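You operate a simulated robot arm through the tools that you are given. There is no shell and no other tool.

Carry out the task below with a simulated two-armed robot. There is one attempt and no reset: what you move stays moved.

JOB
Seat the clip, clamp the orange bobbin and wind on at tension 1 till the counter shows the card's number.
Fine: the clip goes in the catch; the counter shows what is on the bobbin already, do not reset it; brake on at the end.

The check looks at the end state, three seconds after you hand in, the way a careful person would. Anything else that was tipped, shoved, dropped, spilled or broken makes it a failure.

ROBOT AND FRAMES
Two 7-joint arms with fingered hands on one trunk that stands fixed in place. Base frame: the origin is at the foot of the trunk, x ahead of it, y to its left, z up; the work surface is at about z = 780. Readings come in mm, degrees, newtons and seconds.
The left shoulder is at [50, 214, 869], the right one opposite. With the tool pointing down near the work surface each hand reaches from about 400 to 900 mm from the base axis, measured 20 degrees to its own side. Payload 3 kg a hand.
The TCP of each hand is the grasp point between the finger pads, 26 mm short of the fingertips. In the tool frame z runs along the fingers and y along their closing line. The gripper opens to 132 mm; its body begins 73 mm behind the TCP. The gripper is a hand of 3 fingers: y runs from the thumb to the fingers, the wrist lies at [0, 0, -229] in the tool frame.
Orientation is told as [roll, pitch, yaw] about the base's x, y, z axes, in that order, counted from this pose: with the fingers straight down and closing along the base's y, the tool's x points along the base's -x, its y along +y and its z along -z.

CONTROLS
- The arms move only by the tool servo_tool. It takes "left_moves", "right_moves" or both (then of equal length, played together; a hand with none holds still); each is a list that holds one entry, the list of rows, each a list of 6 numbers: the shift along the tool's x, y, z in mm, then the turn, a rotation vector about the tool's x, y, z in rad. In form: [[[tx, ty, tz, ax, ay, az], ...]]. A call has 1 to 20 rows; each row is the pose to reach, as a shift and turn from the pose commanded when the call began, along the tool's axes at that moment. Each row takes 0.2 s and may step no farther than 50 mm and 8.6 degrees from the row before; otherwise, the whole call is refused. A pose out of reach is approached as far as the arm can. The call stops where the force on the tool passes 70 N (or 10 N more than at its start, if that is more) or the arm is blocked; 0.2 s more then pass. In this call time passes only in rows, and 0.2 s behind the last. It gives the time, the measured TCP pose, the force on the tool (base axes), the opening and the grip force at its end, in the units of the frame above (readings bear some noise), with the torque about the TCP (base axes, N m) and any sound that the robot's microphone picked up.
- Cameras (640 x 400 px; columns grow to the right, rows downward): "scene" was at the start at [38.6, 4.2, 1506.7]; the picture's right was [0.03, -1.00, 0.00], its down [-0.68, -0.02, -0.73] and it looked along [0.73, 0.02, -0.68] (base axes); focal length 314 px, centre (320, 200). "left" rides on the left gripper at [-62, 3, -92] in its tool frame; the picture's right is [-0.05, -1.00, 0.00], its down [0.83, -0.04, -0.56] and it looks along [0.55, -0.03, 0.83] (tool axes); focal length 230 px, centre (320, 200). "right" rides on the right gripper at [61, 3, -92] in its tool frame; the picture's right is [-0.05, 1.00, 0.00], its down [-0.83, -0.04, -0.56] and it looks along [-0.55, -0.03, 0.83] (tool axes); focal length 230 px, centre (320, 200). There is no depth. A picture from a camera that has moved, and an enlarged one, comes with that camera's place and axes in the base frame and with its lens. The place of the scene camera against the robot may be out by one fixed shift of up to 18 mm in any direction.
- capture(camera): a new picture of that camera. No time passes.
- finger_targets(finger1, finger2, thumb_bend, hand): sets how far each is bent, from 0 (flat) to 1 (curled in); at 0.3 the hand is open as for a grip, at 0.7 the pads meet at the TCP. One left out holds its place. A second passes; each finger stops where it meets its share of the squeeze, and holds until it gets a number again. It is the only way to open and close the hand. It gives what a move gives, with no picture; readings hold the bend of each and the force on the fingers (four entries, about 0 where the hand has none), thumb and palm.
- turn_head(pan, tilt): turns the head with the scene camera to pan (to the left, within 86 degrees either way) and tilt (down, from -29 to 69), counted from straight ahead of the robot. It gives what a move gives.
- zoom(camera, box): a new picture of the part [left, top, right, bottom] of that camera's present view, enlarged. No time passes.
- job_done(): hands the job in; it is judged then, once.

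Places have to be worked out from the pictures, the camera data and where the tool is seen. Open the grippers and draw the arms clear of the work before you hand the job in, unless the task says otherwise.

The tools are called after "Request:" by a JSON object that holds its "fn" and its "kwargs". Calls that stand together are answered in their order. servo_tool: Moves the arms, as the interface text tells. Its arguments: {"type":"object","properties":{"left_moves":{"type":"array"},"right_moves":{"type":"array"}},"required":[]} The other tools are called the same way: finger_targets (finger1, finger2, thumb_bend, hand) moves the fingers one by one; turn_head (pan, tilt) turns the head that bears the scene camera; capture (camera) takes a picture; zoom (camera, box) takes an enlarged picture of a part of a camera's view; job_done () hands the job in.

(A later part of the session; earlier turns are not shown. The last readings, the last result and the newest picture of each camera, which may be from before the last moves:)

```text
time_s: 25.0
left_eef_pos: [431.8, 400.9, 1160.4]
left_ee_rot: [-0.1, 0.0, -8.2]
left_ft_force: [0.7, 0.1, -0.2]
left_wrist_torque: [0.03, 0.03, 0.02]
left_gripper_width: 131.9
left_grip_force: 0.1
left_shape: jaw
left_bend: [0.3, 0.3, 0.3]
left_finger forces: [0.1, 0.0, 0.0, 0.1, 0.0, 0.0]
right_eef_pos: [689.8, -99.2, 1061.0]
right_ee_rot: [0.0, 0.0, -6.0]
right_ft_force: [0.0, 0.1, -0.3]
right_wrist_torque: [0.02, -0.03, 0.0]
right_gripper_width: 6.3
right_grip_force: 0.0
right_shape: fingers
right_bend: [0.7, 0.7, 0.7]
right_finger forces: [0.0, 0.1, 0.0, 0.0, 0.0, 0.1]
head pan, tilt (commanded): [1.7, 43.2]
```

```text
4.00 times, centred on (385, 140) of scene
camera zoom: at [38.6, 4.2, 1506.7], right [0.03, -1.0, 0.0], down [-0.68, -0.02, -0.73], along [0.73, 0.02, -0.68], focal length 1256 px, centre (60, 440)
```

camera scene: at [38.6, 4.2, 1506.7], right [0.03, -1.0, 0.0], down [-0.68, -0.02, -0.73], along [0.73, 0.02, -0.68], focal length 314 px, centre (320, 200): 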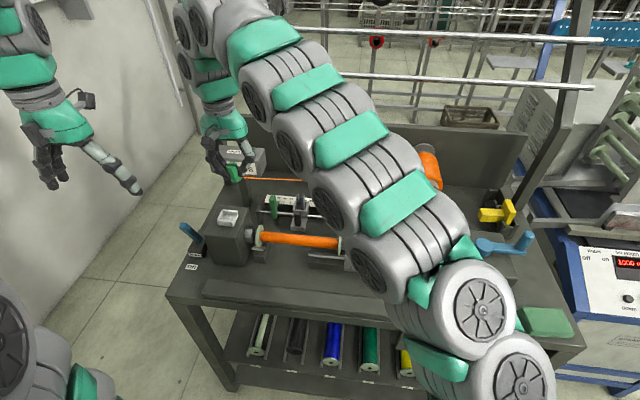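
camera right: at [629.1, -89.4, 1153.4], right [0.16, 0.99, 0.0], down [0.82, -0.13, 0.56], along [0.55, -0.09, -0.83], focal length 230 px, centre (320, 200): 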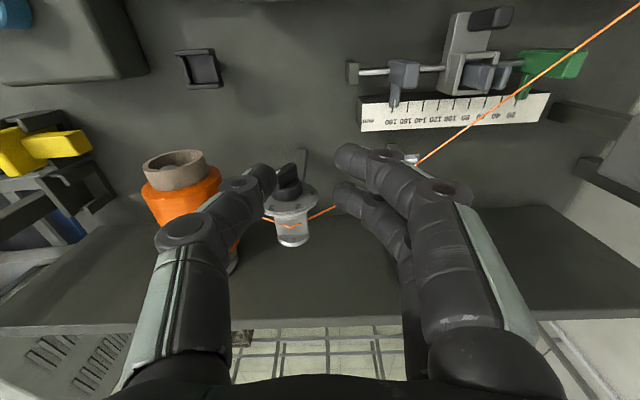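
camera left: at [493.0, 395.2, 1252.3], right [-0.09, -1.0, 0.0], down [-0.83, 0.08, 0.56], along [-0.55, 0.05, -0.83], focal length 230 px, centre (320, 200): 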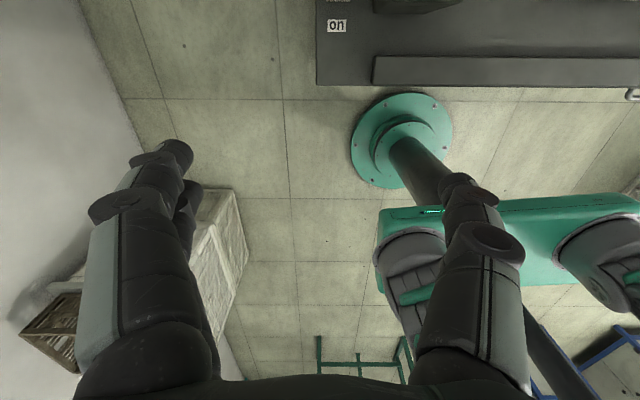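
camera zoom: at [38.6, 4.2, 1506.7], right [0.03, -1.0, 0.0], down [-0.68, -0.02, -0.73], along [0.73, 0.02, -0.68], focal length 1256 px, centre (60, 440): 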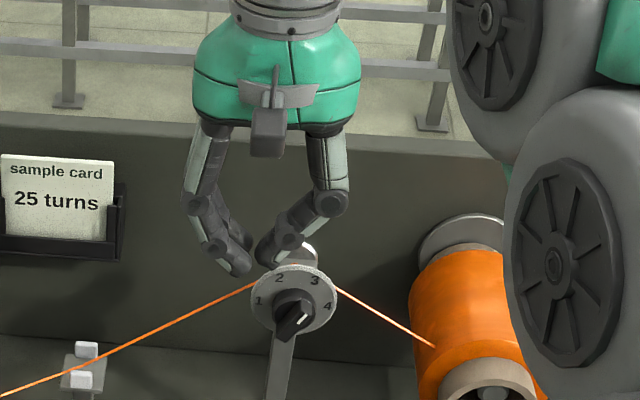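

With all fingers together the lead surfaces slope the wrong way; the thumb tip alone (centre of the hand, sloping inward) makes a better poker. I open the two fingers wide, keep the thumb bent, and go above the start point right of the knob.

Request:
{"fn": "finger_targets", "kwargs": {"hand": "right", "finger1": 0.2, "finger2": 0.2, "thumb_bend": 0.7}}

Request:
{"fn": "servo_tool", "kwargs": {"right_moves": [[[-7, -29, 5, 0, 0, 0], [-14.5, -57.2, 11, 0, 0, 0]]]}}

Request:
{"fn": "capture", "kwargs": {"camera": "right"}}

Request:
{"fn": "zoom", "kwargs": {"camera": "right", "box": [250, 110, 410, 230]}}

Request:
{"fn": "zoom", "kwargs": {"camera": "scene", "box": [340, 100, 420, 190]}}

```text
time_s: 26.0
left_eef_pos: [431.2, 400.5, 1161.2]
left_ee_rot: [-0.1, 0.0, -8.3]
left_ft_force: [-0.1, 0.1, -0.2]
left_wrist_torque: [-0.03, -0.01, -0.01]
left_gripper_width: 132.0
left_grip_force: 0.0
left_shape: jaw
left_bend: [0.3, 0.3, 0.3]
left_finger forces: [0.0, 0.0, 0.0, 0.0, 0.0, 0.0]
right_eef_pos: [689.8, -100.1, 1061.0]
right_ee_rot: [0.0, 0.0, -6.1]
right_ft_force: [0.5, 0.1, -0.3]
right_wrist_torque: [0.01, -0.01, -0.04]
right_gripper_width: 79.3
right_grip_force: 0.0
right_shape: fingers
right_bend: [0.2, 0.2, 0.7]
right_finger forces: [0.0, 0.0, 0.1, 0.1, 0.0, 0.0]
head pan, tilt (commanded): [1.7, 43.2]
```

```text
time_s: 26.6
left_eef_pos: [431.2, 400.0, 1160.9]
left_ee_rot: [0.0, 0.0, -8.2]
left_ft_force: [-0.2, 0.0, 0.6]
left_wrist_torque: [0.0, -0.04, 0.02]
left_gripper_width: 131.9
left_grip_force: 0.0
left_shape: jaw
left_bend: [0.3, 0.3, 0.3]
left_finger forces: [0.1, 0.0, 0.1, 0.0, 0.0, 0.0]
right_eef_pos: [697.6, -158.8, 1050.2]
right_ee_rot: [0.1, 0.0, -6.1]
right_ft_force: [0.2, -0.1, 0.5]
right_wrist_torque: [-0.03, -0.01, 0.03]
right_gripper_width: 79.4
right_grip_force: 0.0
right_shape: fingers
right_bend: [0.2, 0.2, 0.7]
right_finger forces: [0.0, 0.0, 0.1, 0.0, 0.0, 0.0]
head pan, tilt (commanded): [1.7, 43.2]
```

```text
taken
camera right: at [637.5, -147.9, 1142.8], right [0.16, 0.99, 0.0], down [0.82, -0.13, 0.55], along [0.55, -0.09, -0.83], focal length 230 px, centre (320, 200)
```

right: 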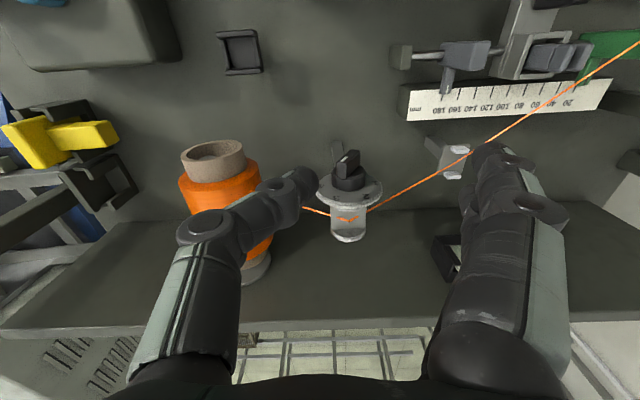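

```text
3.33 times, centred on (330, 170) of right
camera zoom: at [637.5, -147.9, 1142.8], right [0.16, 0.99, 0.0], down [0.82, -0.13, 0.55], along [0.55, -0.09, -0.83], focal length 767 px, centre (287, 300)
```

zoom: 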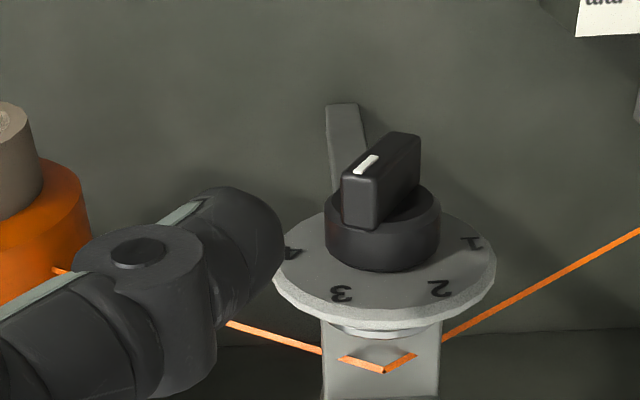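

```text
4.44 times, centred on (380, 145) of scene
camera zoom: at [38.6, 4.2, 1506.7], right [0.03, -1.0, 0.0], down [-0.68, -0.02, -0.73], along [0.73, 0.02, -0.68], focal length 1395 px, centre (53, 444)
```

zoom: 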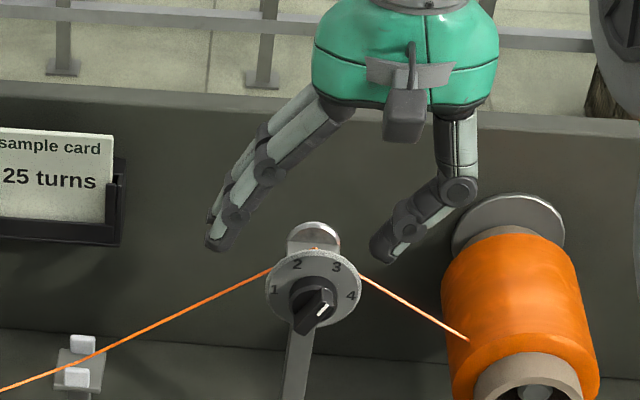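

The view of the knob is clear: axis near (740, -138, 970), the thumb to its right. I descend to bring the thumb tip just right of the bar's upper end.

Request:
{"fn": "servo_tool", "kwargs": {"right_moves": [[[-7, 0.8, 12, 0, 0, 0], [-14.9, 1.6, 25, 0, 0, 0], [-14.9, 1.6, 38, 0, 0, 0]]]}}

Request:
{"fn": "zoom", "kwargs": {"camera": "right", "box": [250, 110, 410, 230]}}

Request:
{"fn": "zoom", "kwargs": {"camera": "scene", "box": [360, 130, 410, 185]}}

```text
time_s: 27.4
left_eef_pos: [432.0, 399.2, 1160.7]
left_ee_rot: [-0.1, 0.0, -8.2]
left_ft_force: [-0.8, 0.0, 0.5]
left_wrist_torque: [0.02, -0.01, -0.02]
left_gripper_width: 132.0
left_grip_force: 0.1
left_shape: jaw
left_bend: [0.3, 0.3, 0.3]
left_finger forces: [0.0, 0.0, 0.0, 0.0, 0.1, 0.0]
right_eef_pos: [712.9, -158.1, 1011.7]
right_ee_rot: [0.1, 0.0, -6.1]
right_ft_force: [-0.1, -0.5, -0.8]
right_wrist_torque: [-0.01, -0.02, -0.03]
right_gripper_width: 79.2
right_grip_force: 0.1
right_shape: fingers
right_bend: [0.2, 0.2, 0.7]
right_finger forces: [0.0, 0.0, 0.0, 0.0, 0.1, 0.0]
head pan, tilt (commanded): [1.7, 43.2]
```

```text
3.33 times, centred on (330, 170) of right
camera zoom: at [652.2, -148.1, 1104.5], right [0.16, 0.99, 0.0], down [0.82, -0.13, 0.56], along [0.55, -0.09, -0.83], focal length 767 px, centre (287, 300)
```

zoom: 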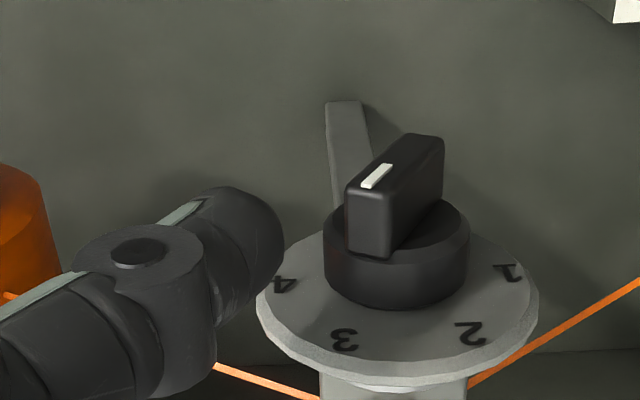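

```text
7.27 times, centred on (385, 158) of scene
camera zoom: at [38.6, 4.2, 1506.7], right [0.03, -1.0, 0.0], down [-0.68, -0.02, -0.73], along [0.73, 0.02, -0.68], focal length 2283 px, centre (-153, 509)
```

zoom: 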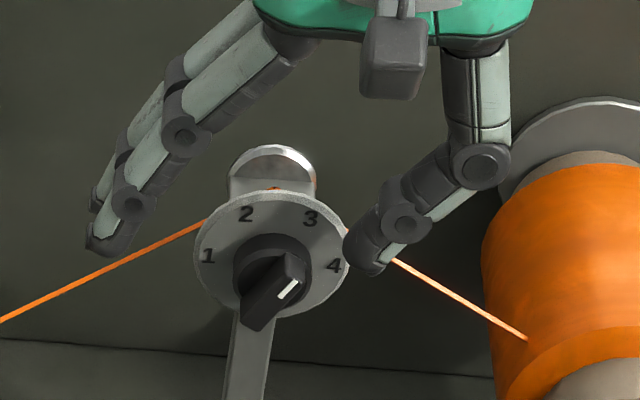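

The thumb tip sits about 16 mm above the axis and 35 mm to its right, in front of the dial. I go 6 mm deeper and 9 mm lower, then sweep left in steps and look.

Request:
{"fn": "servo_tool", "kwargs": {"right_moves": [[[-3, 0, 4, 0, 0, 0], [-6, 0, 9, 0, 0, 0], [-6, 8, 9, 0, 0, 0], [-6, 14, 9, 0, 0, 0], [-6, 20, 9, 0, 0, 0]]]}}

Request:
{"fn": "zoom", "kwargs": {"camera": "right", "box": [250, 110, 410, 230]}}

Request:
{"fn": "zoom", "kwargs": {"camera": "scene", "box": [360, 130, 410, 185]}}

```text
time_s: 28.6
left_eef_pos: [431.0, 401.2, 1160.4]
left_ee_rot: [-0.1, 0.0, -8.2]
left_ft_force: [0.3, 0.2, 0.7]
left_wrist_torque: [-0.01, -0.01, -0.01]
left_gripper_width: 131.7
left_grip_force: 0.1
left_shape: jaw
left_bend: [0.3, 0.3, 0.3]
left_finger forces: [0.0, 0.1, 0.0, 0.1, 0.1, 0.0]
right_eef_pos: [720.7, -138.0, 1003.9]
right_ee_rot: [-0.1, 0.0, -6.1]
right_ft_force: [0.2, -0.5, -0.1]
right_wrist_torque: [-0.01, -0.02, 0.0]
right_gripper_width: 79.7
right_grip_force: 0.2
right_shape: fingers
right_bend: [0.2, 0.2, 0.7]
right_finger forces: [0.0, 0.0, 0.0, 0.1, 0.7, 0.0]
head pan, tilt (commanded): [1.7, 43.2]
```

```text
3.33 times, centred on (330, 170) of right
camera zoom: at [660.4, -128.5, 1096.0], right [0.16, 0.99, 0.0], down [0.82, -0.13, 0.56], along [0.55, -0.09, -0.83], focal length 767 px, centre (287, 300)
```

zoom: 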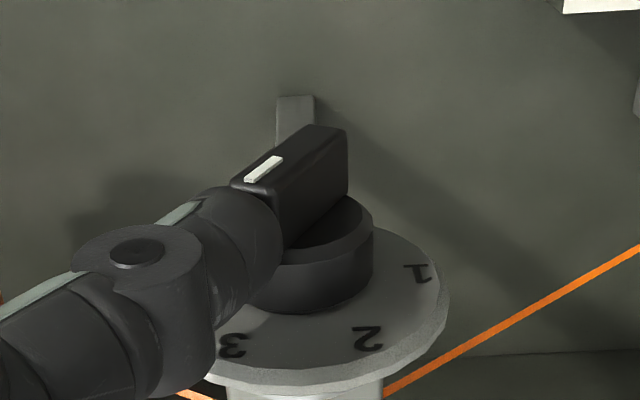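

```text
7.27 times, centred on (385, 158) of scene
camera zoom: at [38.6, 4.2, 1506.7], right [0.03, -1.0, 0.0], down [-0.68, -0.02, -0.73], along [0.73, 0.02, -0.68], focal length 2283 px, centre (-153, 509)
```

zoom: 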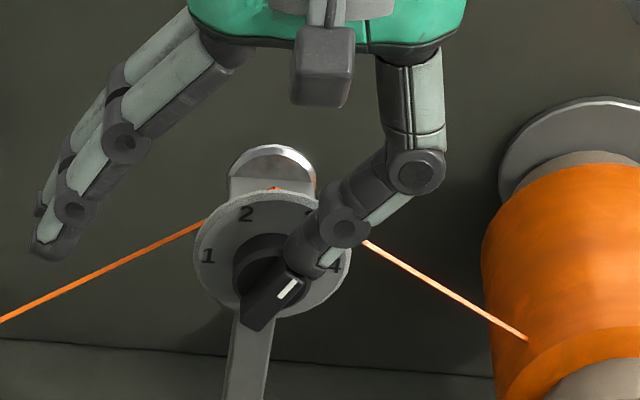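

The thumb just touches the bar (0.7 N). I continue the sweep to the left by 12 mm.

Request:
{"fn": "servo_tool", "kwargs": {"right_moves": [[[0, 4, 0, 0, 0, 0], [0, 8, 0, 0, 0, 0], [0, 12, 0, 0, 0, 0]]]}}

Request:
{"fn": "zoom", "kwargs": {"camera": "right", "box": [250, 110, 410, 230]}}

Request:
{"fn": "zoom", "kwargs": {"camera": "scene", "box": [360, 130, 410, 185]}}

```text
time_s: 29.4
left_eef_pos: [431.9, 401.7, 1161.9]
left_ee_rot: [0.0, -0.1, -8.3]
left_ft_force: [0.1, 0.2, -0.4]
left_wrist_torque: [-0.01, 0.04, 0.0]
left_gripper_width: 131.8
left_grip_force: 0.1
left_shape: jaw
left_bend: [0.3, 0.3, 0.3]
left_finger forces: [0.0, 0.0, 0.0, 0.0, 0.1, 0.1]
right_eef_pos: [722.1, -127.3, 1005.8]
right_ee_rot: [0.0, -0.3, -6.0]
right_ft_force: [-1.0, -9.8, 23.8]
right_wrist_torque: [-0.57, 0.09, 0.08]
right_gripper_width: 83.9
right_grip_force: 16.1
right_shape: fingers
right_bend: [0.2, 0.2, 0.7]
right_finger forces: [0.0, 0.1, 0.0, 0.1, 31.9, 0.0]
head pan, tilt (commanded): [1.7, 43.2]
```

```text
3.33 times, centred on (330, 170) of right
camera zoom: at [661.3, -117.8, 1096.8], right [0.16, 0.99, 0.0], down [0.82, -0.13, 0.56], along [0.55, -0.09, -0.83], focal length 767 px, centre (287, 300)
```

zoom: 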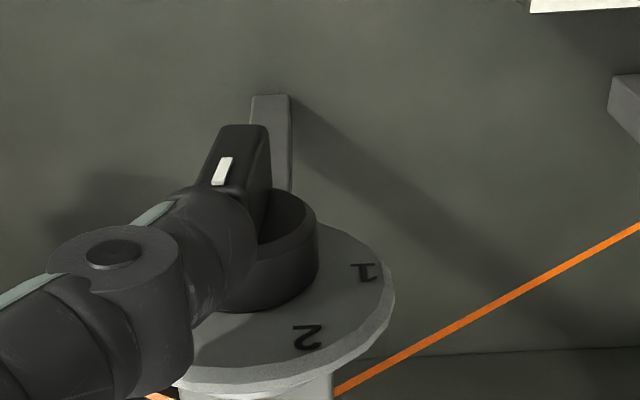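

```text
7.27 times, centred on (385, 158) of scene
camera zoom: at [38.2, 4.1, 1506.7], right [0.03, -1.0, 0.0], down [-0.68, -0.02, -0.73], along [0.73, 0.02, -0.68], focal length 2283 px, centre (-153, 509)
```

zoom: 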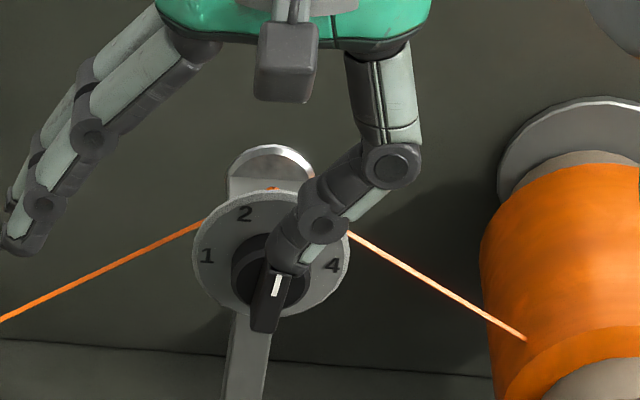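

The bar has turned to about vertical, but a 24 N upward force suggests the tip also rides on the knob's round base. I draw back 4 mm, lift 2 mm, then continue sweeping left.

Request:
{"fn": "servo_tool", "kwargs": {"right_moves": [[[4, -1, -2, 0, 0, 0], [4, 4, -2, 0, 0, 0], [4, 8, -2, 0, 0, 0]]]}}

Request:
{"fn": "zoom", "kwargs": {"camera": "right", "box": [250, 110, 410, 230]}}

Request:
{"fn": "zoom", "kwargs": {"camera": "scene", "box": [360, 130, 410, 185]}}

```text
time_s: 30.2
left_eef_pos: [430.5, 401.1, 1160.7]
left_ee_rot: [0.0, 0.0, -8.2]
left_ft_force: [0.8, 0.3, 0.2]
left_wrist_torque: [-0.01, -0.03, 0.01]
left_gripper_width: 132.1
left_grip_force: 0.1
left_shape: jaw
left_bend: [0.3, 0.3, 0.3]
left_finger forces: [0.1, 0.0, 0.0, 0.0, 0.0, 0.0]
right_eef_pos: [717.8, -117.9, 1004.8]
right_ee_rot: [0.0, 0.1, -6.0]
right_ft_force: [1.0, -0.4, -0.1]
right_wrist_torque: [0.0, 0.01, 0.02]
right_gripper_width: 78.7
right_grip_force: 0.2
right_shape: fingers
right_bend: [0.2, 0.2, 0.7]
right_finger forces: [0.1, 0.0, 0.0, 0.0, 0.1, 0.0]
head pan, tilt (commanded): [1.7, 43.2]
```

```text
3.33 times, centred on (330, 170) of right
camera zoom: at [658.3, -108.0, 1097.2], right [0.16, 0.99, 0.0], down [0.82, -0.13, 0.55], along [0.55, -0.09, -0.83], focal length 767 px, centre (287, 300)
```

zoom: 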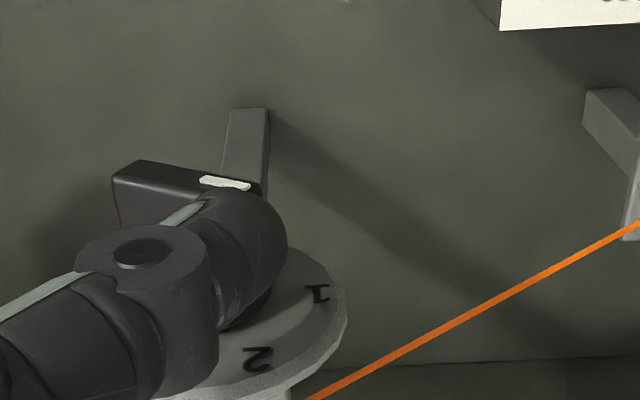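

```text
7.27 times, centred on (385, 158) of scene
camera zoom: at [38.6, 4.2, 1506.7], right [0.03, -1.0, 0.0], down [-0.68, -0.02, -0.73], along [0.73, 0.02, -0.68], focal length 2283 px, centre (-153, 509)
```

zoom: 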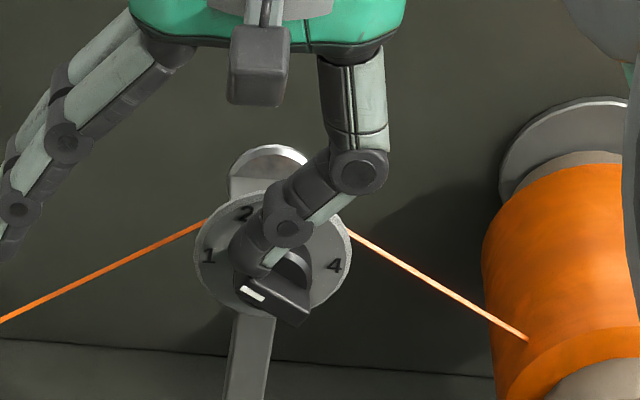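

The mark now points up-left, between 2 and 1 (about 153°). I press down gently on that end in small steps.

Request:
{"fn": "servo_tool", "kwargs": {"right_moves": [[[0, 1, 2, 0, 0, 0], [0, 2, 4, 0, 0, 0], [0, 2, 6, 0, 0, 0]]]}}

Request:
{"fn": "zoom", "kwargs": {"camera": "right", "box": [250, 110, 410, 230]}}

Request:
{"fn": "zoom", "kwargs": {"camera": "scene", "box": [360, 135, 400, 180]}}

```text
time_s: 31.0
left_eef_pos: [432.3, 401.3, 1160.5]
left_ee_rot: [-0.1, 0.0, -8.1]
left_ft_force: [0.4, -0.2, 1.2]
left_wrist_torque: [0.0, 0.01, -0.01]
left_gripper_width: 132.0
left_grip_force: 0.2
left_shape: jaw
left_bend: [0.3, 0.3, 0.3]
left_finger forces: [0.0, 0.0, 0.0, 0.0, 0.0, 0.1]
right_eef_pos: [718.8, -115.3, 999.9]
right_ee_rot: [0.0, 0.0, -6.0]
right_ft_force: [0.0, 0.1, 0.6]
right_wrist_torque: [0.02, 0.01, 0.01]
right_gripper_width: 78.7
right_grip_force: 0.0
right_shape: fingers
right_bend: [0.2, 0.2, 0.7]
right_finger forces: [0.0, 0.1, 0.1, 0.0, 0.0, 0.0]
head pan, tilt (commanded): [1.7, 43.2]
```

```text
3.33 times, centred on (330, 170) of right
camera zoom: at [658.6, -106.6, 1092.0], right [0.16, 0.99, 0.0], down [0.82, -0.13, 0.56], along [0.55, -0.09, -0.83], focal length 767 px, centre (287, 300)
```

zoom: 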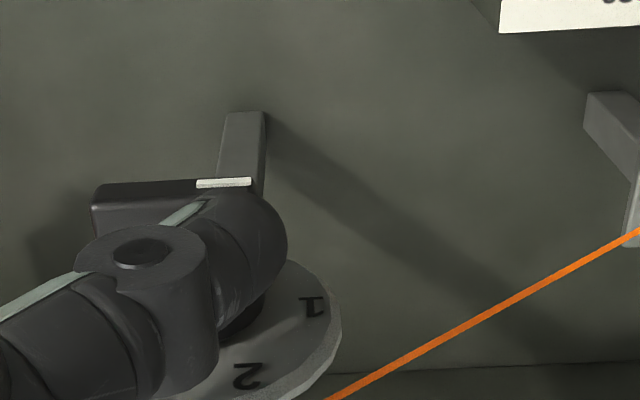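

```text
8.89 times, centred on (380, 158) of scene
camera zoom: at [38.6, 4.2, 1506.7], right [0.03, -1.0, 0.0], down [-0.68, -0.02, -0.73], along [0.73, 0.02, -0.68], focal length 2791 px, centre (-213, 578)
```

zoom: 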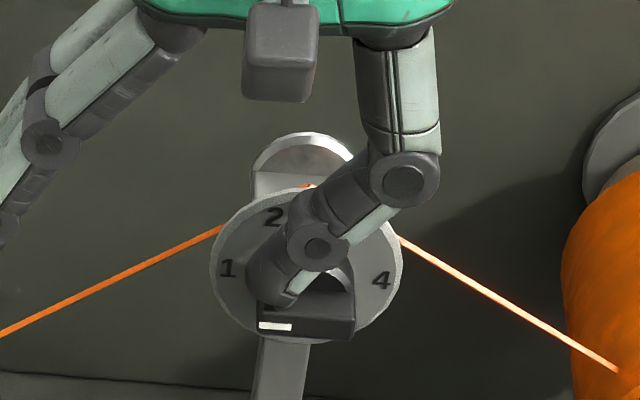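

The bar looks horizontal with the mark on the left, toward 1, and no residual force. I raise the hand away to check the pointer.

Request:
{"fn": "servo_tool", "kwargs": {"right_moves": [[[3, 0, -15, 0, 0, 0], [10, 0, -45, 0, 0, 0], [40, 0, -80, 0, 0, 0], [80, -20, -90, 0, 0, 0]]]}}

Request:
{"fn": "zoom", "kwargs": {"camera": "scene", "box": [362, 150, 398, 182]}}

Request:
{"fn": "capture", "kwargs": {"camera": "right"}}

Request:
{"fn": "capture", "kwargs": {"camera": "scene"}}

```text
time_s: 32.0
left_eef_pos: [431.5, 400.7, 1160.5]
left_ee_rot: [0.0, 0.0, -8.2]
left_ft_force: [1.0, 0.1, -0.1]
left_wrist_torque: [-0.01, -0.02, -0.02]
left_gripper_width: 131.8
left_grip_force: 0.1
left_shape: jaw
left_bend: [0.3, 0.3, 0.3]
left_finger forces: [0.1, 0.0, 0.0, 0.0, 0.0, 0.0]
right_eef_pos: [636.8, -128.3, 1088.8]
right_ee_rot: [0.0, 0.2, -6.0]
right_ft_force: [-0.1, 0.1, 0.1]
right_wrist_torque: [-0.02, 0.0, -0.01]
right_gripper_width: 78.8
right_grip_force: 0.1
right_shape: fingers
right_bend: [0.2, 0.2, 0.7]
right_finger forces: [0.0, 0.0, 0.0, 0.1, 0.0, 0.0]
head pan, tilt (commanded): [1.7, 43.2]
```

```text
12.50 times, centred on (380, 166) of scene
camera zoom: at [38.5, 4.2, 1506.7], right [0.03, -1.0, 0.0], down [-0.68, -0.02, -0.73], along [0.73, 0.02, -0.68], focal length 3924 px, centre (-430, 625)
```

zoom: 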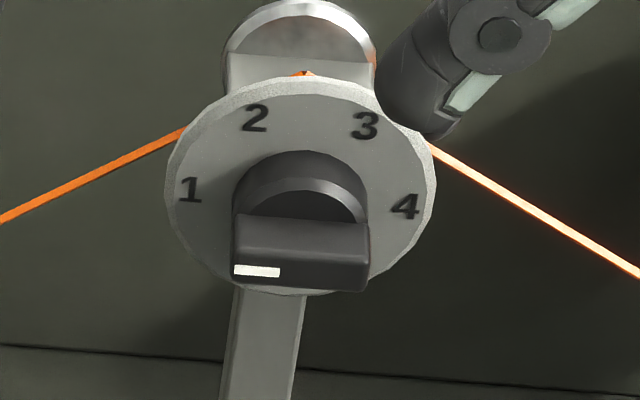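

```text
taken
camera right: at [576.4, -118.9, 1181.3], right [0.16, 0.99, 0.0], down [0.82, -0.13, 0.55], along [0.55, -0.09, -0.83], focal length 230 px, centre (320, 200)
```

right: 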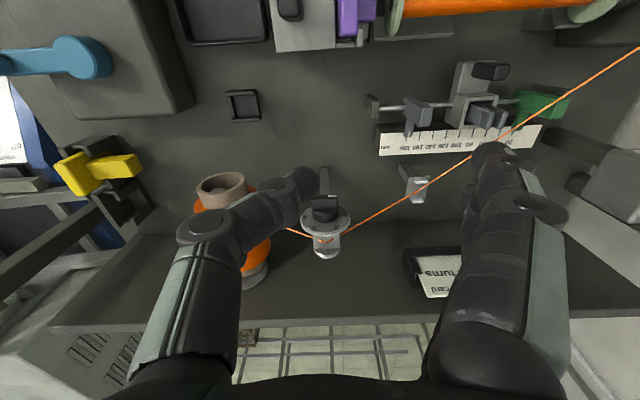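

```text
taken
camera scene: at [38.5, 4.2, 1506.7], right [0.03, -1.0, 0.0], down [-0.68, -0.02, -0.73], along [0.73, 0.02, -0.68], focal length 314 px, centre (320, 200)
```

scene: 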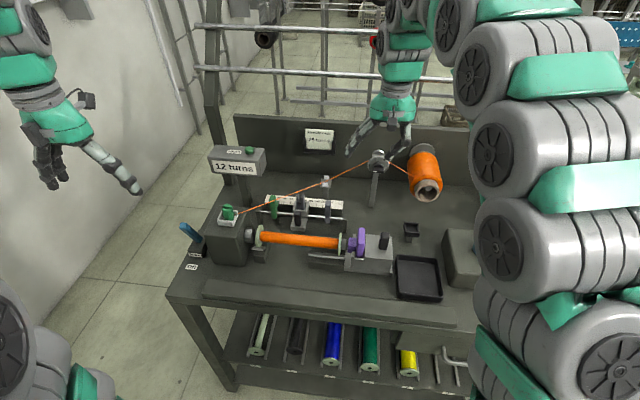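

The pointer is now horizontal at 1. Next the tailstock: its black handle tops out near (537, -141, 910) with only ~30 mm to the purple piece, so I'll grip it front-to-back. I move above it and turn the hand 90°.

Request:
{"fn": "finger_targets", "kwargs": {"hand": "right", "finger1": 0.5, "finger2": 0.5, "thumb_bend": 0.5}}

Request:
{"fn": "servo_tool", "kwargs": {"right_moves": [[[35, -8, 20, 0, 0, 0], [70, -16, 40, 0, 0, 0], [98, -23, 60, 0, 0, 0.12], [98, -23, 60, 0, 0, 0.26], [98, -23, 60, 0, 0, 0.4], [98, -23, 60, 0, 0, 0.54], [98, -23, 60, 0, 0, 0.68], [98, -23, 60, 0, 0, 0.82], [98, -23, 60, 0, 0, 0.96], [98, -23, 60, 0, 0, 1.1], [98, -23, 60, 0, 0, 1.24], [98, -23, 60, 0, 0, 1.38], [98, -23, 60, 0, 0, 1.5], [98, -23, 60, 0, 0, 1.571]]]}}

Request:
{"fn": "capture", "kwargs": {"camera": "right"}}

Request:
{"fn": "capture", "kwargs": {"camera": "scene"}}

```text
time_s: 33.0
left_eef_pos: [432.9, 400.4, 1159.9]
left_ee_rot: [0.0, 0.1, -8.3]
left_ft_force: [-0.7, -0.1, 0.3]
left_wrist_torque: [0.04, -0.01, -0.04]
left_gripper_width: 131.7
left_grip_force: 0.0
left_shape: jaw
left_bend: [0.3, 0.3, 0.3]
left_finger forces: [0.0, 0.0, 0.0, 0.1, 0.1, 0.0]
right_eef_pos: [636.8, -128.5, 1089.2]
right_ee_rot: [0.0, 0.0, -6.1]
right_ft_force: [0.2, 1.2, 0.7]
right_wrist_torque: [0.03, 0.0, -0.01]
right_gripper_width: 68.1
right_grip_force: 0.0
right_shape: fingers
right_bend: [0.5, 0.5, 0.5]
right_finger forces: [0.1, 0.1, 0.1, 0.0, 0.0, 0.0]
head pan, tilt (commanded): [1.7, 43.2]
```

```text
time_s: 36.0
left_eef_pos: [430.5, 400.4, 1160.7]
left_ee_rot: [0.0, 0.0, -8.2]
left_ft_force: [-0.4, -0.5, 0.4]
left_wrist_torque: [0.0, -0.02, -0.01]
left_gripper_width: 131.8
left_grip_force: 0.0
left_shape: jaw
left_bend: [0.3, 0.3, 0.3]
left_finger forces: [0.0, 0.0, 0.1, 0.1, 0.0, 0.1]
right_eef_pos: [537.9, -139.7, 1029.6]
right_ee_rot: [-0.1, 0.0, -96.3]
right_ft_force: [0.2, 0.2, -1.0]
right_wrist_torque: [0.02, 0.02, 0.0]
right_gripper_width: 67.9
right_grip_force: 0.1
right_shape: fingers
right_bend: [0.5, 0.5, 0.5]
right_finger forces: [0.0, 0.0, 0.0, 0.1, 0.0, 0.0]
head pan, tilt (commanded): [1.7, 43.2]
```

```text
taken
camera right: at [547.9, -79.4, 1121.9], right [0.99, -0.16, 0.0], down [-0.13, -0.82, 0.56], along [-0.09, -0.55, -0.83], focal length 230 px, centre (320, 200)
```

right: 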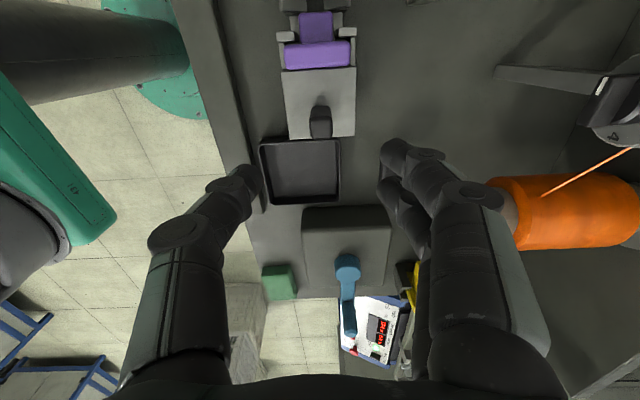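

```text
taken
camera scene: at [38.6, 4.2, 1506.7], right [0.03, -1.0, 0.0], down [-0.68, -0.02, -0.73], along [0.73, 0.02, -0.68], focal length 314 px, centre (320, 200)
```

scene: 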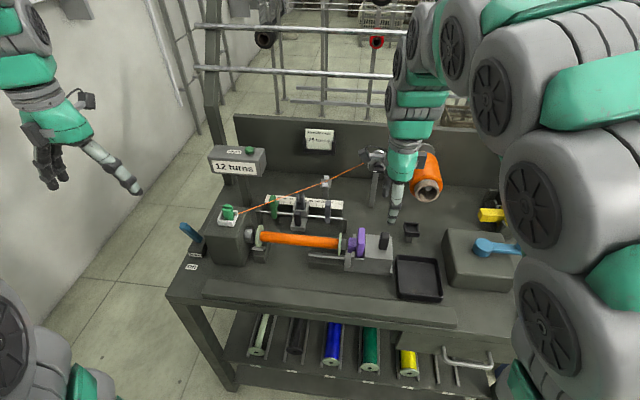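

The turn worked. I zoom in on the handle from this new angle to align the grip.

Request:
{"fn": "zoom", "kwargs": {"camera": "right", "box": [260, 0, 400, 150]}}

Request:
{"fn": "zoom", "kwargs": {"camera": "scene", "box": [330, 180, 420, 280]}}

```text
2.67 times, centred on (330, 75) of right
camera zoom: at [547.9, -79.4, 1121.9], right [0.99, -0.16, 0.0], down [-0.13, -0.82, 0.56], along [-0.09, -0.55, -0.83], focal length 614 px, centre (293, 533)
```

zoom: 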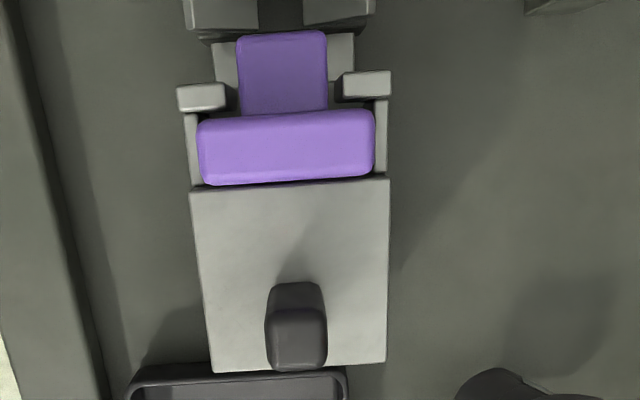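

```text
4.00 times, centred on (375, 230) of scene
camera zoom: at [38.6, 4.2, 1506.7], right [0.03, -1.0, 0.0], down [-0.68, -0.02, -0.73], along [0.73, 0.02, -0.68], focal length 1256 px, centre (100, 80)
```

zoom: 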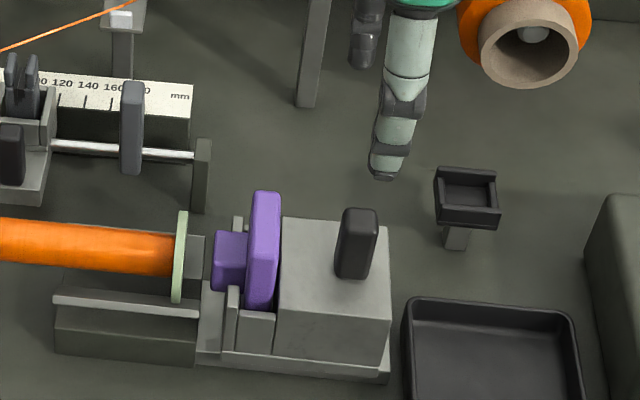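

The handle's top is at about (539, -139, 910), right under the TCP. I descend so the fingertips come beside the handle, above the block.

Request:
{"fn": "servo_tool", "kwargs": {"right_moves": [[[0.4, 0.5, 30, 0, 0, 0], [0.8, 0.9, 60, 0, 0, 0], [0.8, 0.9, 90, 0, 0, 0], [0.8, 0.9, 110, 0, 0, 0], [0.8, 0.9, 123, 0, 0, 0]]]}}

Request:
{"fn": "zoom", "kwargs": {"camera": "right", "box": [200, 50, 440, 250]}}

Request:
{"fn": "zoom", "kwargs": {"camera": "scene", "box": [330, 180, 420, 280]}}

```text
time_s: 37.2
left_eef_pos: [432.9, 401.4, 1161.1]
left_ee_rot: [0.1, 0.0, -8.2]
left_ft_force: [0.5, 0.2, 0.8]
left_wrist_torque: [0.0, -0.01, 0.01]
left_gripper_width: 132.1
left_grip_force: 0.0
left_shape: jaw
left_bend: [0.3, 0.3, 0.3]
left_finger forces: [0.0, 0.1, 0.0, 0.0, 0.1, 0.0]
right_eef_pos: [538.9, -139.4, 907.1]
right_ee_rot: [0.0, 0.0, -96.1]
right_ft_force: [0.0, -0.1, 0.1]
right_wrist_torque: [0.0, -0.04, -0.02]
right_gripper_width: 67.7
right_grip_force: 0.0
right_shape: fingers
right_bend: [0.5, 0.5, 0.5]
right_finger forces: [0.0, 0.0, 0.1, 0.0, 0.1, 0.0]
head pan, tilt (commanded): [1.7, 43.2]
```

```text
2.00 times, centred on (320, 150) of right
camera zoom: at [548.4, -78.6, 998.8], right [0.99, -0.16, 0.0], down [-0.13, -0.82, 0.56], along [-0.09, -0.55, -0.83], focal length 460 px, centre (320, 300)
```

zoom: 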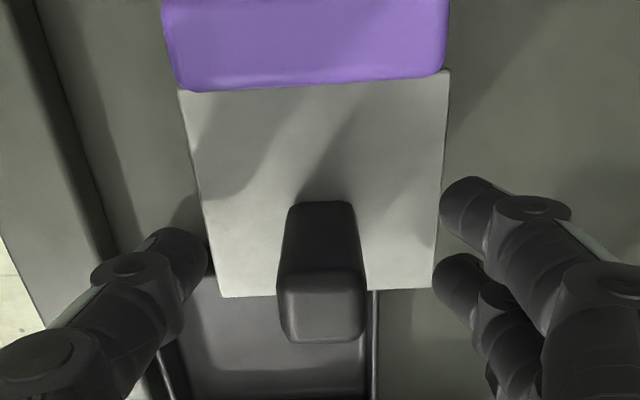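

```text
4.00 times, centred on (375, 230) of scene
camera zoom: at [38.6, 4.2, 1506.7], right [0.03, -1.0, 0.0], down [-0.68, -0.02, -0.73], along [0.73, 0.02, -0.68], focal length 1256 px, centre (100, 80)
```

zoom: 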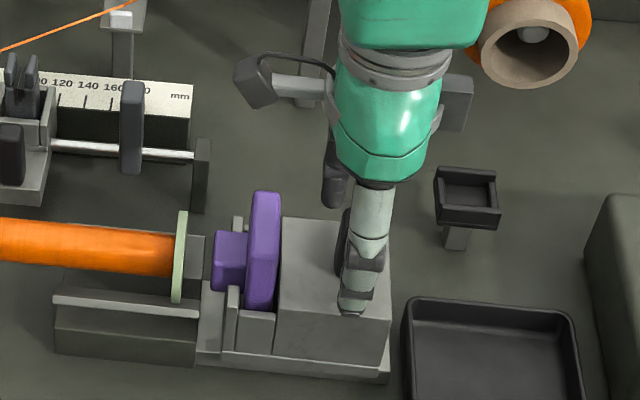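

The handle is centred between thumb and fingers. I close on it.

Request:
{"fn": "finger_targets", "kwargs": {"hand": "right", "finger1": 0.72, "finger2": 0.72, "thumb_bend": 0.72}}

Request:
{"fn": "zoom", "kwargs": {"camera": "right", "box": [200, 50, 440, 250]}}

```text
time_s: 38.2
left_eef_pos: [433.1, 401.4, 1161.1]
left_ee_rot: [0.0, 0.0, -8.2]
left_ft_force: [-0.3, 0.1, -0.5]
left_wrist_torque: [-0.01, 0.01, -0.01]
left_gripper_width: 132.0
left_grip_force: 0.1
left_shape: jaw
left_bend: [0.3, 0.3, 0.3]
left_finger forces: [0.0, 0.0, 0.0, 0.1, 0.0, 0.1]
right_eef_pos: [539.2, -138.4, 906.7]
right_ee_rot: [0.1, 0.0, -96.1]
right_ft_force: [2.9, 0.5, -8.0]
right_wrist_torque: [0.04, -0.05, 0.04]
right_gripper_width: 20.2
right_grip_force: 10.8
right_shape: fingers
right_bend: [0.66, 0.66, 0.67]
right_finger forces: [5.9, 6.3, 0.0, 0.0, 9.2, 0.1]
head pan, tilt (commanded): [1.7, 43.2]
```

```text
2.00 times, centred on (320, 150) of right
camera zoom: at [548.5, -78.6, 998.8], right [0.99, -0.16, 0.0], down [-0.13, -0.82, 0.56], along [-0.09, -0.55, -0.83], focal length 460 px, centre (320, 300)
```

zoom: 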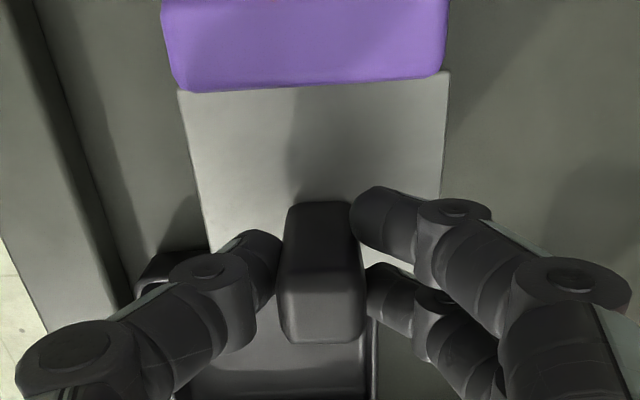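

The handle is gripped (20 mm wide). I slide it toward the bobbin in small steps, watching the force.

Request:
{"fn": "servo_tool", "kwargs": {"right_moves": [[[3, 0, 0, 0, 0, 0], [6, 0, 0, 0, 0, 0], [9, 0, 0, 0, 0, 0]]]}}

Request:
{"fn": "zoom", "kwargs": {"camera": "scene", "box": [325, 205, 405, 285]}}

```text
time_s: 39.0
left_eef_pos: [431.5, 400.5, 1159.5]
left_ee_rot: [0.0, 0.0, -8.2]
left_ft_force: [-0.5, 0.0, 0.8]
left_wrist_torque: [0.01, -0.04, 0.02]
left_gripper_width: 132.0
left_grip_force: 0.1
left_shape: jaw
left_bend: [0.3, 0.3, 0.3]
left_finger forces: [0.0, 0.0, 0.0, 0.1, 0.0, 0.1]
right_eef_pos: [539.4, -130.8, 906.0]
right_ee_rot: [0.0, -0.1, -96.2]
right_ft_force: [3.5, -4.4, -7.9]
right_wrist_torque: [-0.06, -0.02, 0.05]
right_gripper_width: 20.0
right_grip_force: 10.1
right_shape: fingers
right_bend: [0.67, 0.66, 0.67]
right_finger forces: [5.3, 6.5, 0.0, 0.0, 8.3, 0.1]
head pan, tilt (commanded): [1.7, 43.2]
```

```text
5.00 times, centred on (365, 245) of scene
camera zoom: at [38.7, 4.1, 1506.7], right [0.03, -1.0, 0.0], down [-0.68, -0.02, -0.73], along [0.73, 0.02, -0.68], focal length 1570 px, centre (95, -25)
```

zoom: 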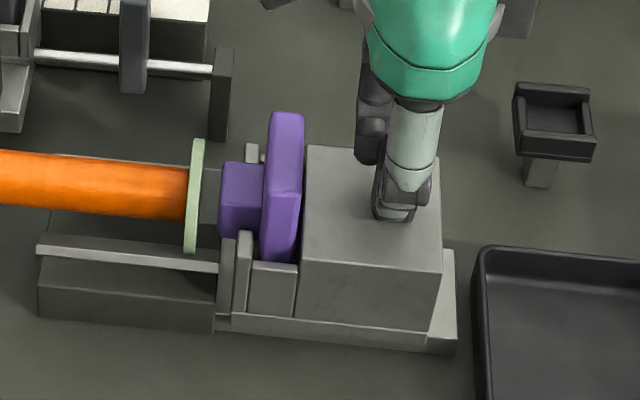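

It slides with about 4 N of drag and the gap has halved. I continue in small steps toward contact.

Request:
{"fn": "servo_tool", "kwargs": {"right_moves": [[[2, 0, 0, 0, 0, 0], [4, 0, 0, 0, 0, 0], [6, 0, 0, 0, 0, 0], [8, 0, 0, 0, 0, 0]]]}}

Request:
{"fn": "zoom", "kwargs": {"camera": "scene", "box": [325, 205, 405, 285]}}

```text
time_s: 40.0
left_eef_pos: [431.6, 400.9, 1160.6]
left_ee_rot: [0.0, -0.1, -8.1]
left_ft_force: [0.0, 1.0, 0.4]
left_wrist_torque: [-0.01, -0.03, -0.01]
left_gripper_width: 132.3
left_grip_force: 0.1
left_shape: jaw
left_bend: [0.3, 0.3, 0.3]
left_finger forces: [0.0, 0.1, 0.0, 0.1, 0.1, 0.0]
right_eef_pos: [539.6, -122.6, 908.1]
right_ee_rot: [0.0, 0.0, -96.0]
right_ft_force: [0.3, -3.9, -8.7]
right_wrist_torque: [-0.09, -0.02, 0.04]
right_gripper_width: 19.9
right_grip_force: 9.4
right_shape: fingers
right_bend: [0.67, 0.66, 0.67]
right_finger forces: [4.7, 5.6, 0.1, 0.1, 9.5, 0.1]
head pan, tilt (commanded): [1.7, 43.2]
```

```text
5.00 times, centred on (365, 245) of scene
camera zoom: at [38.7, 4.1, 1506.7], right [0.03, -1.0, 0.0], down [-0.68, -0.02, -0.73], along [0.73, 0.02, -0.68], focal length 1570 px, centre (95, -25)
```

zoom: 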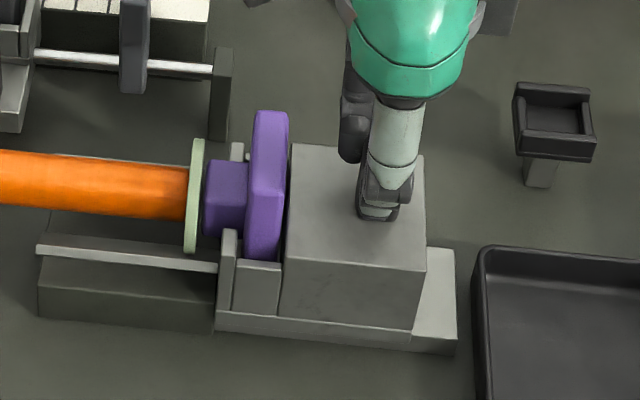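

The nose is almost at the flange. I push on a few mm more to feel the contact.

Request:
{"fn": "servo_tool", "kwargs": {"right_moves": [[[1.5, 0, 0, 0, 0, 0], [3, 0, 0, 0, 0, 0], [4.5, 0, 0, 0, 0, 0]]]}}

Request:
{"fn": "zoom", "kwargs": {"camera": "scene", "box": [325, 205, 405, 285]}}

Request:
{"fn": "zoom", "kwargs": {"camera": "scene", "box": [225, 215, 305, 275]}}

```text
time_s: 40.8
left_eef_pos: [431.2, 400.8, 1161.2]
left_ee_rot: [0.0, -0.1, -8.2]
left_ft_force: [-0.1, -0.5, 0.3]
left_wrist_torque: [0.0, 0.0, 0.03]
left_gripper_width: 131.8
left_grip_force: 0.0
left_shape: jaw
left_bend: [0.3, 0.3, 0.3]
left_finger forces: [0.0, 0.0, 0.0, 0.1, 0.0, 0.0]
right_eef_pos: [541.4, -117.6, 906.5]
right_ee_rot: [0.0, 0.0, -96.0]
right_ft_force: [-0.7, -4.6, -8.3]
right_wrist_torque: [-0.03, 0.04, 0.08]
right_gripper_width: 19.8
right_grip_force: 9.5
right_shape: fingers
right_bend: [0.67, 0.66, 0.67]
right_finger forces: [4.5, 5.2, 0.1, 0.0, 9.8, 0.1]
head pan, tilt (commanded): [1.7, 43.2]
```

```text
5.00 times, centred on (365, 245) of scene
camera zoom: at [38.7, 4.1, 1506.7], right [0.03, -1.0, 0.0], down [-0.68, -0.02, -0.73], along [0.73, 0.02, -0.68], focal length 1570 px, centre (95, -25)
```

zoom: 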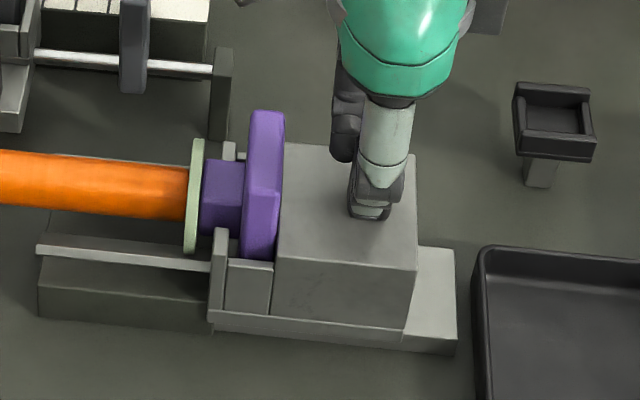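

```text
6.67 times, centred on (265, 245) of scene
camera zoom: at [38.7, 4.1, 1506.7], right [0.03, -1.0, 0.0], down [-0.68, -0.02, -0.73], along [0.73, 0.02, -0.68], focal length 2093 px, centre (687, -100)
```

zoom: 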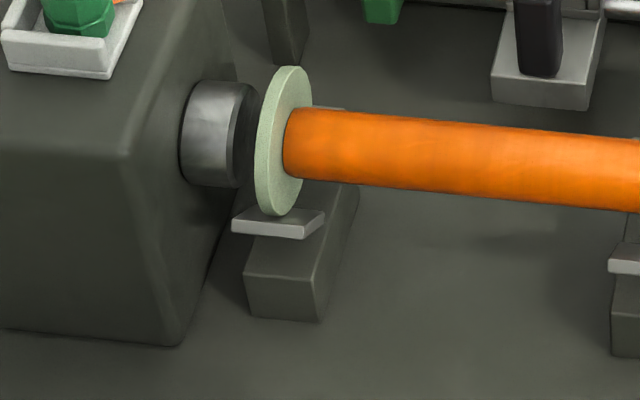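

The nose has reached the flange; a small gap remains between the left flange and the chuck face. I keep pushing gently.

Request:
{"fn": "servo_tool", "kwargs": {"right_moves": [[[1.5, 0, 0, 0, 0, 0], [3, 0, 0, 0, 0, 0], [4.5, 0, 0, 0, 0, 0]]]}}

Request:
{"fn": "zoom", "kwargs": {"camera": "scene", "box": [325, 205, 405, 285]}}

Request:
{"fn": "zoom", "kwargs": {"camera": "scene", "box": [225, 215, 305, 275]}}

```text
time_s: 41.6
left_eef_pos: [432.4, 400.7, 1161.2]
left_ee_rot: [0.1, 0.0, -8.1]
left_ft_force: [-0.7, 0.1, 0.3]
left_wrist_torque: [0.0, -0.03, -0.01]
left_gripper_width: 131.9
left_grip_force: 0.0
left_shape: jaw
left_bend: [0.3, 0.3, 0.3]
left_finger forces: [0.0, 0.0, 0.0, 0.0, 0.0, 0.0]
right_eef_pos: [541.0, -113.0, 906.1]
right_ee_rot: [0.0, 0.0, -96.2]
right_ft_force: [0.6, -4.0, -6.3]
right_wrist_torque: [-0.04, 0.04, 0.06]
right_gripper_width: 19.7
right_grip_force: 10.5
right_shape: fingers
right_bend: [0.68, 0.67, 0.67]
right_finger forces: [4.7, 5.7, 0.1, 0.1, 9.5, 0.0]
head pan, tilt (commanded): [1.7, 43.2]
```

```text
5.00 times, centred on (365, 245) of scene
camera zoom: at [38.6, 4.1, 1506.7], right [0.03, -1.0, 0.0], down [-0.68, -0.02, -0.73], along [0.73, 0.02, -0.68], focal length 1570 px, centre (95, -25)
```

zoom: 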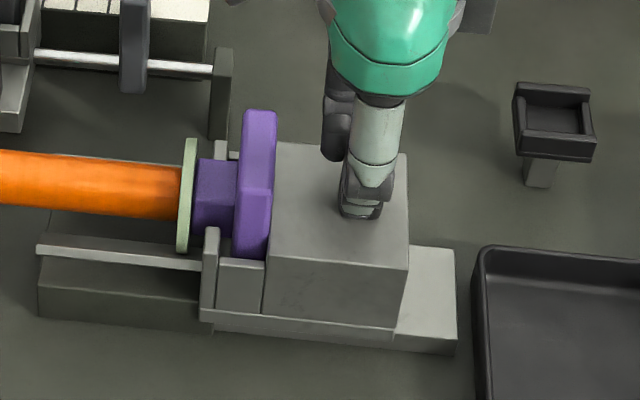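

```text
6.67 times, centred on (265, 245) of scene
camera zoom: at [38.6, 4.1, 1506.7], right [0.03, -1.0, 0.0], down [-0.68, -0.02, -0.73], along [0.73, 0.02, -0.68], focal length 2093 px, centre (687, -100)
```

zoom: 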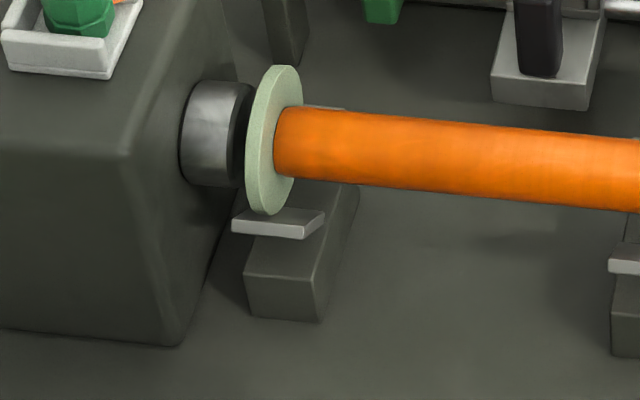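

The bobbin now moves with the nose toward the chuck. I push on in 1 mm steps until the force rises.

Request:
{"fn": "servo_tool", "kwargs": {"right_moves": [[[1, 0, 0, 0, 0, 0], [2, 0, 0, 0, 0, 0], [3, 0, 0, 0, 0, 0]]]}}

Request:
{"fn": "zoom", "kwargs": {"camera": "scene", "box": [225, 215, 305, 275]}}

```text
time_s: 42.4
left_eef_pos: [432.1, 401.0, 1161.2]
left_ee_rot: [0.0, -0.1, -8.3]
left_ft_force: [0.7, -0.6, 0.6]
left_wrist_torque: [-0.03, 0.0, 0.01]
left_gripper_width: 131.7
left_grip_force: 0.0
left_shape: jaw
left_bend: [0.3, 0.3, 0.3]
left_finger forces: [0.0, 0.0, 0.0, 0.1, 0.0, 0.0]
right_eef_pos: [541.8, -110.9, 907.5]
right_ee_rot: [0.0, 0.0, -96.1]
right_ft_force: [1.1, -5.1, -8.2]
right_wrist_torque: [-0.03, 0.04, 0.03]
right_gripper_width: 19.9
right_grip_force: 9.5
right_shape: fingers
right_bend: [0.68, 0.67, 0.67]
right_finger forces: [4.6, 5.7, 0.0, 0.1, 9.3, 0.0]
head pan, tilt (commanded): [1.7, 43.2]
```

```text
6.67 times, centred on (265, 245) of scene
camera zoom: at [38.7, 4.1, 1506.7], right [0.03, -1.0, 0.0], down [-0.68, -0.02, -0.73], along [0.73, 0.02, -0.68], focal length 2093 px, centre (687, -100)
```

zoom: 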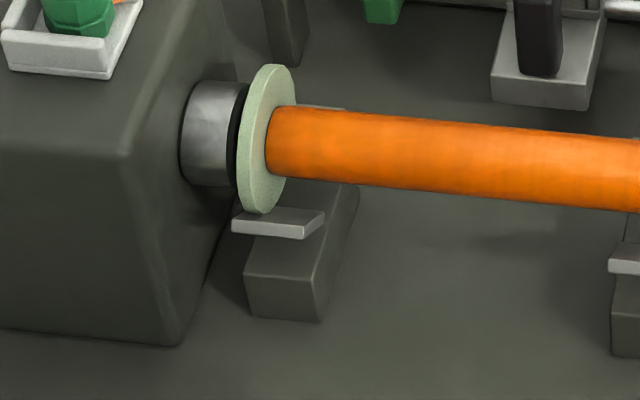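

The flange is now close against the chuck's dark face. I push a few more single-millimetre steps and check for resistance.

Request:
{"fn": "servo_tool", "kwargs": {"right_moves": [[[1, 0, 0, 0, 0, 0], [2, 0, 0, 0, 0, 0], [3, 0, 0, 0, 0, 0]]]}}

Request:
{"fn": "zoom", "kwargs": {"camera": "scene", "box": [225, 215, 305, 275]}}

Request:
{"fn": "zoom", "kwargs": {"camera": "scene", "box": [325, 205, 405, 285]}}

```text
time_s: 43.2
left_eef_pos: [431.9, 401.2, 1160.8]
left_ee_rot: [0.1, 0.0, -8.3]
left_ft_force: [0.4, 0.0, 0.5]
left_wrist_torque: [-0.01, 0.0, -0.02]
left_gripper_width: 131.9
left_grip_force: 0.1
left_shape: jaw
left_bend: [0.3, 0.3, 0.3]
left_finger forces: [0.1, 0.0, 0.0, 0.0, 0.0, 0.0]
right_eef_pos: [541.4, -107.3, 908.0]
right_ee_rot: [0.0, 0.0, -96.1]
right_ft_force: [0.7, -9.8, -5.5]
right_wrist_torque: [-0.19, 0.0, 0.08]
right_gripper_width: 19.3
right_grip_force: 9.6
right_shape: fingers
right_bend: [0.68, 0.67, 0.67]
right_finger forces: [4.1, 6.1, 0.1, 0.0, 9.1, 0.1]
head pan, tilt (commanded): [1.7, 43.2]
```

```text
6.67 times, centred on (265, 245) of scene
camera zoom: at [38.6, 4.0, 1506.7], right [0.03, -1.0, 0.0], down [-0.68, -0.02, -0.73], along [0.73, 0.02, -0.68], focal length 2093 px, centre (687, -100)
```

zoom: 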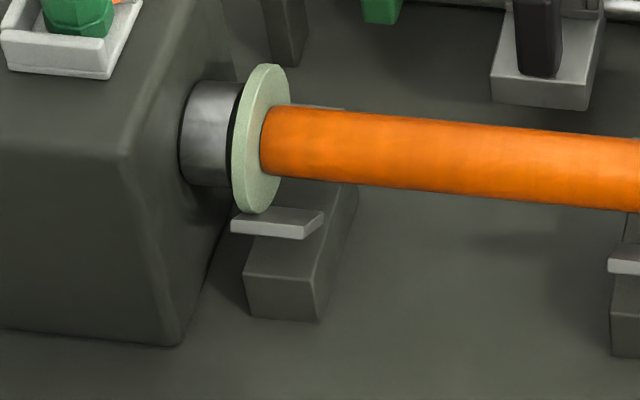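

```text
5.00 times, centred on (365, 245) of scene
camera zoom: at [38.6, 4.0, 1506.7], right [0.03, -1.0, 0.0], down [-0.68, -0.02, -0.73], along [0.73, 0.02, -0.68], focal length 1570 px, centre (95, -25)
```

zoom: 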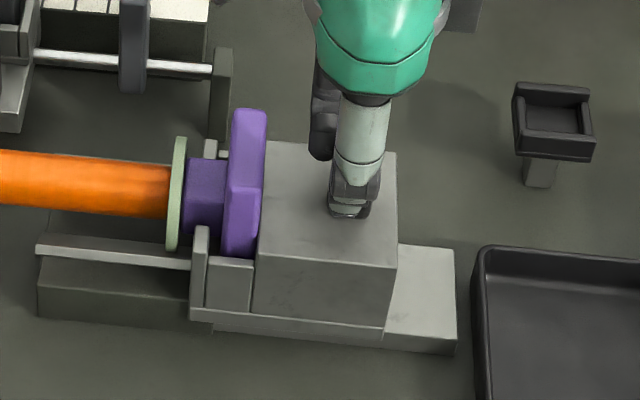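

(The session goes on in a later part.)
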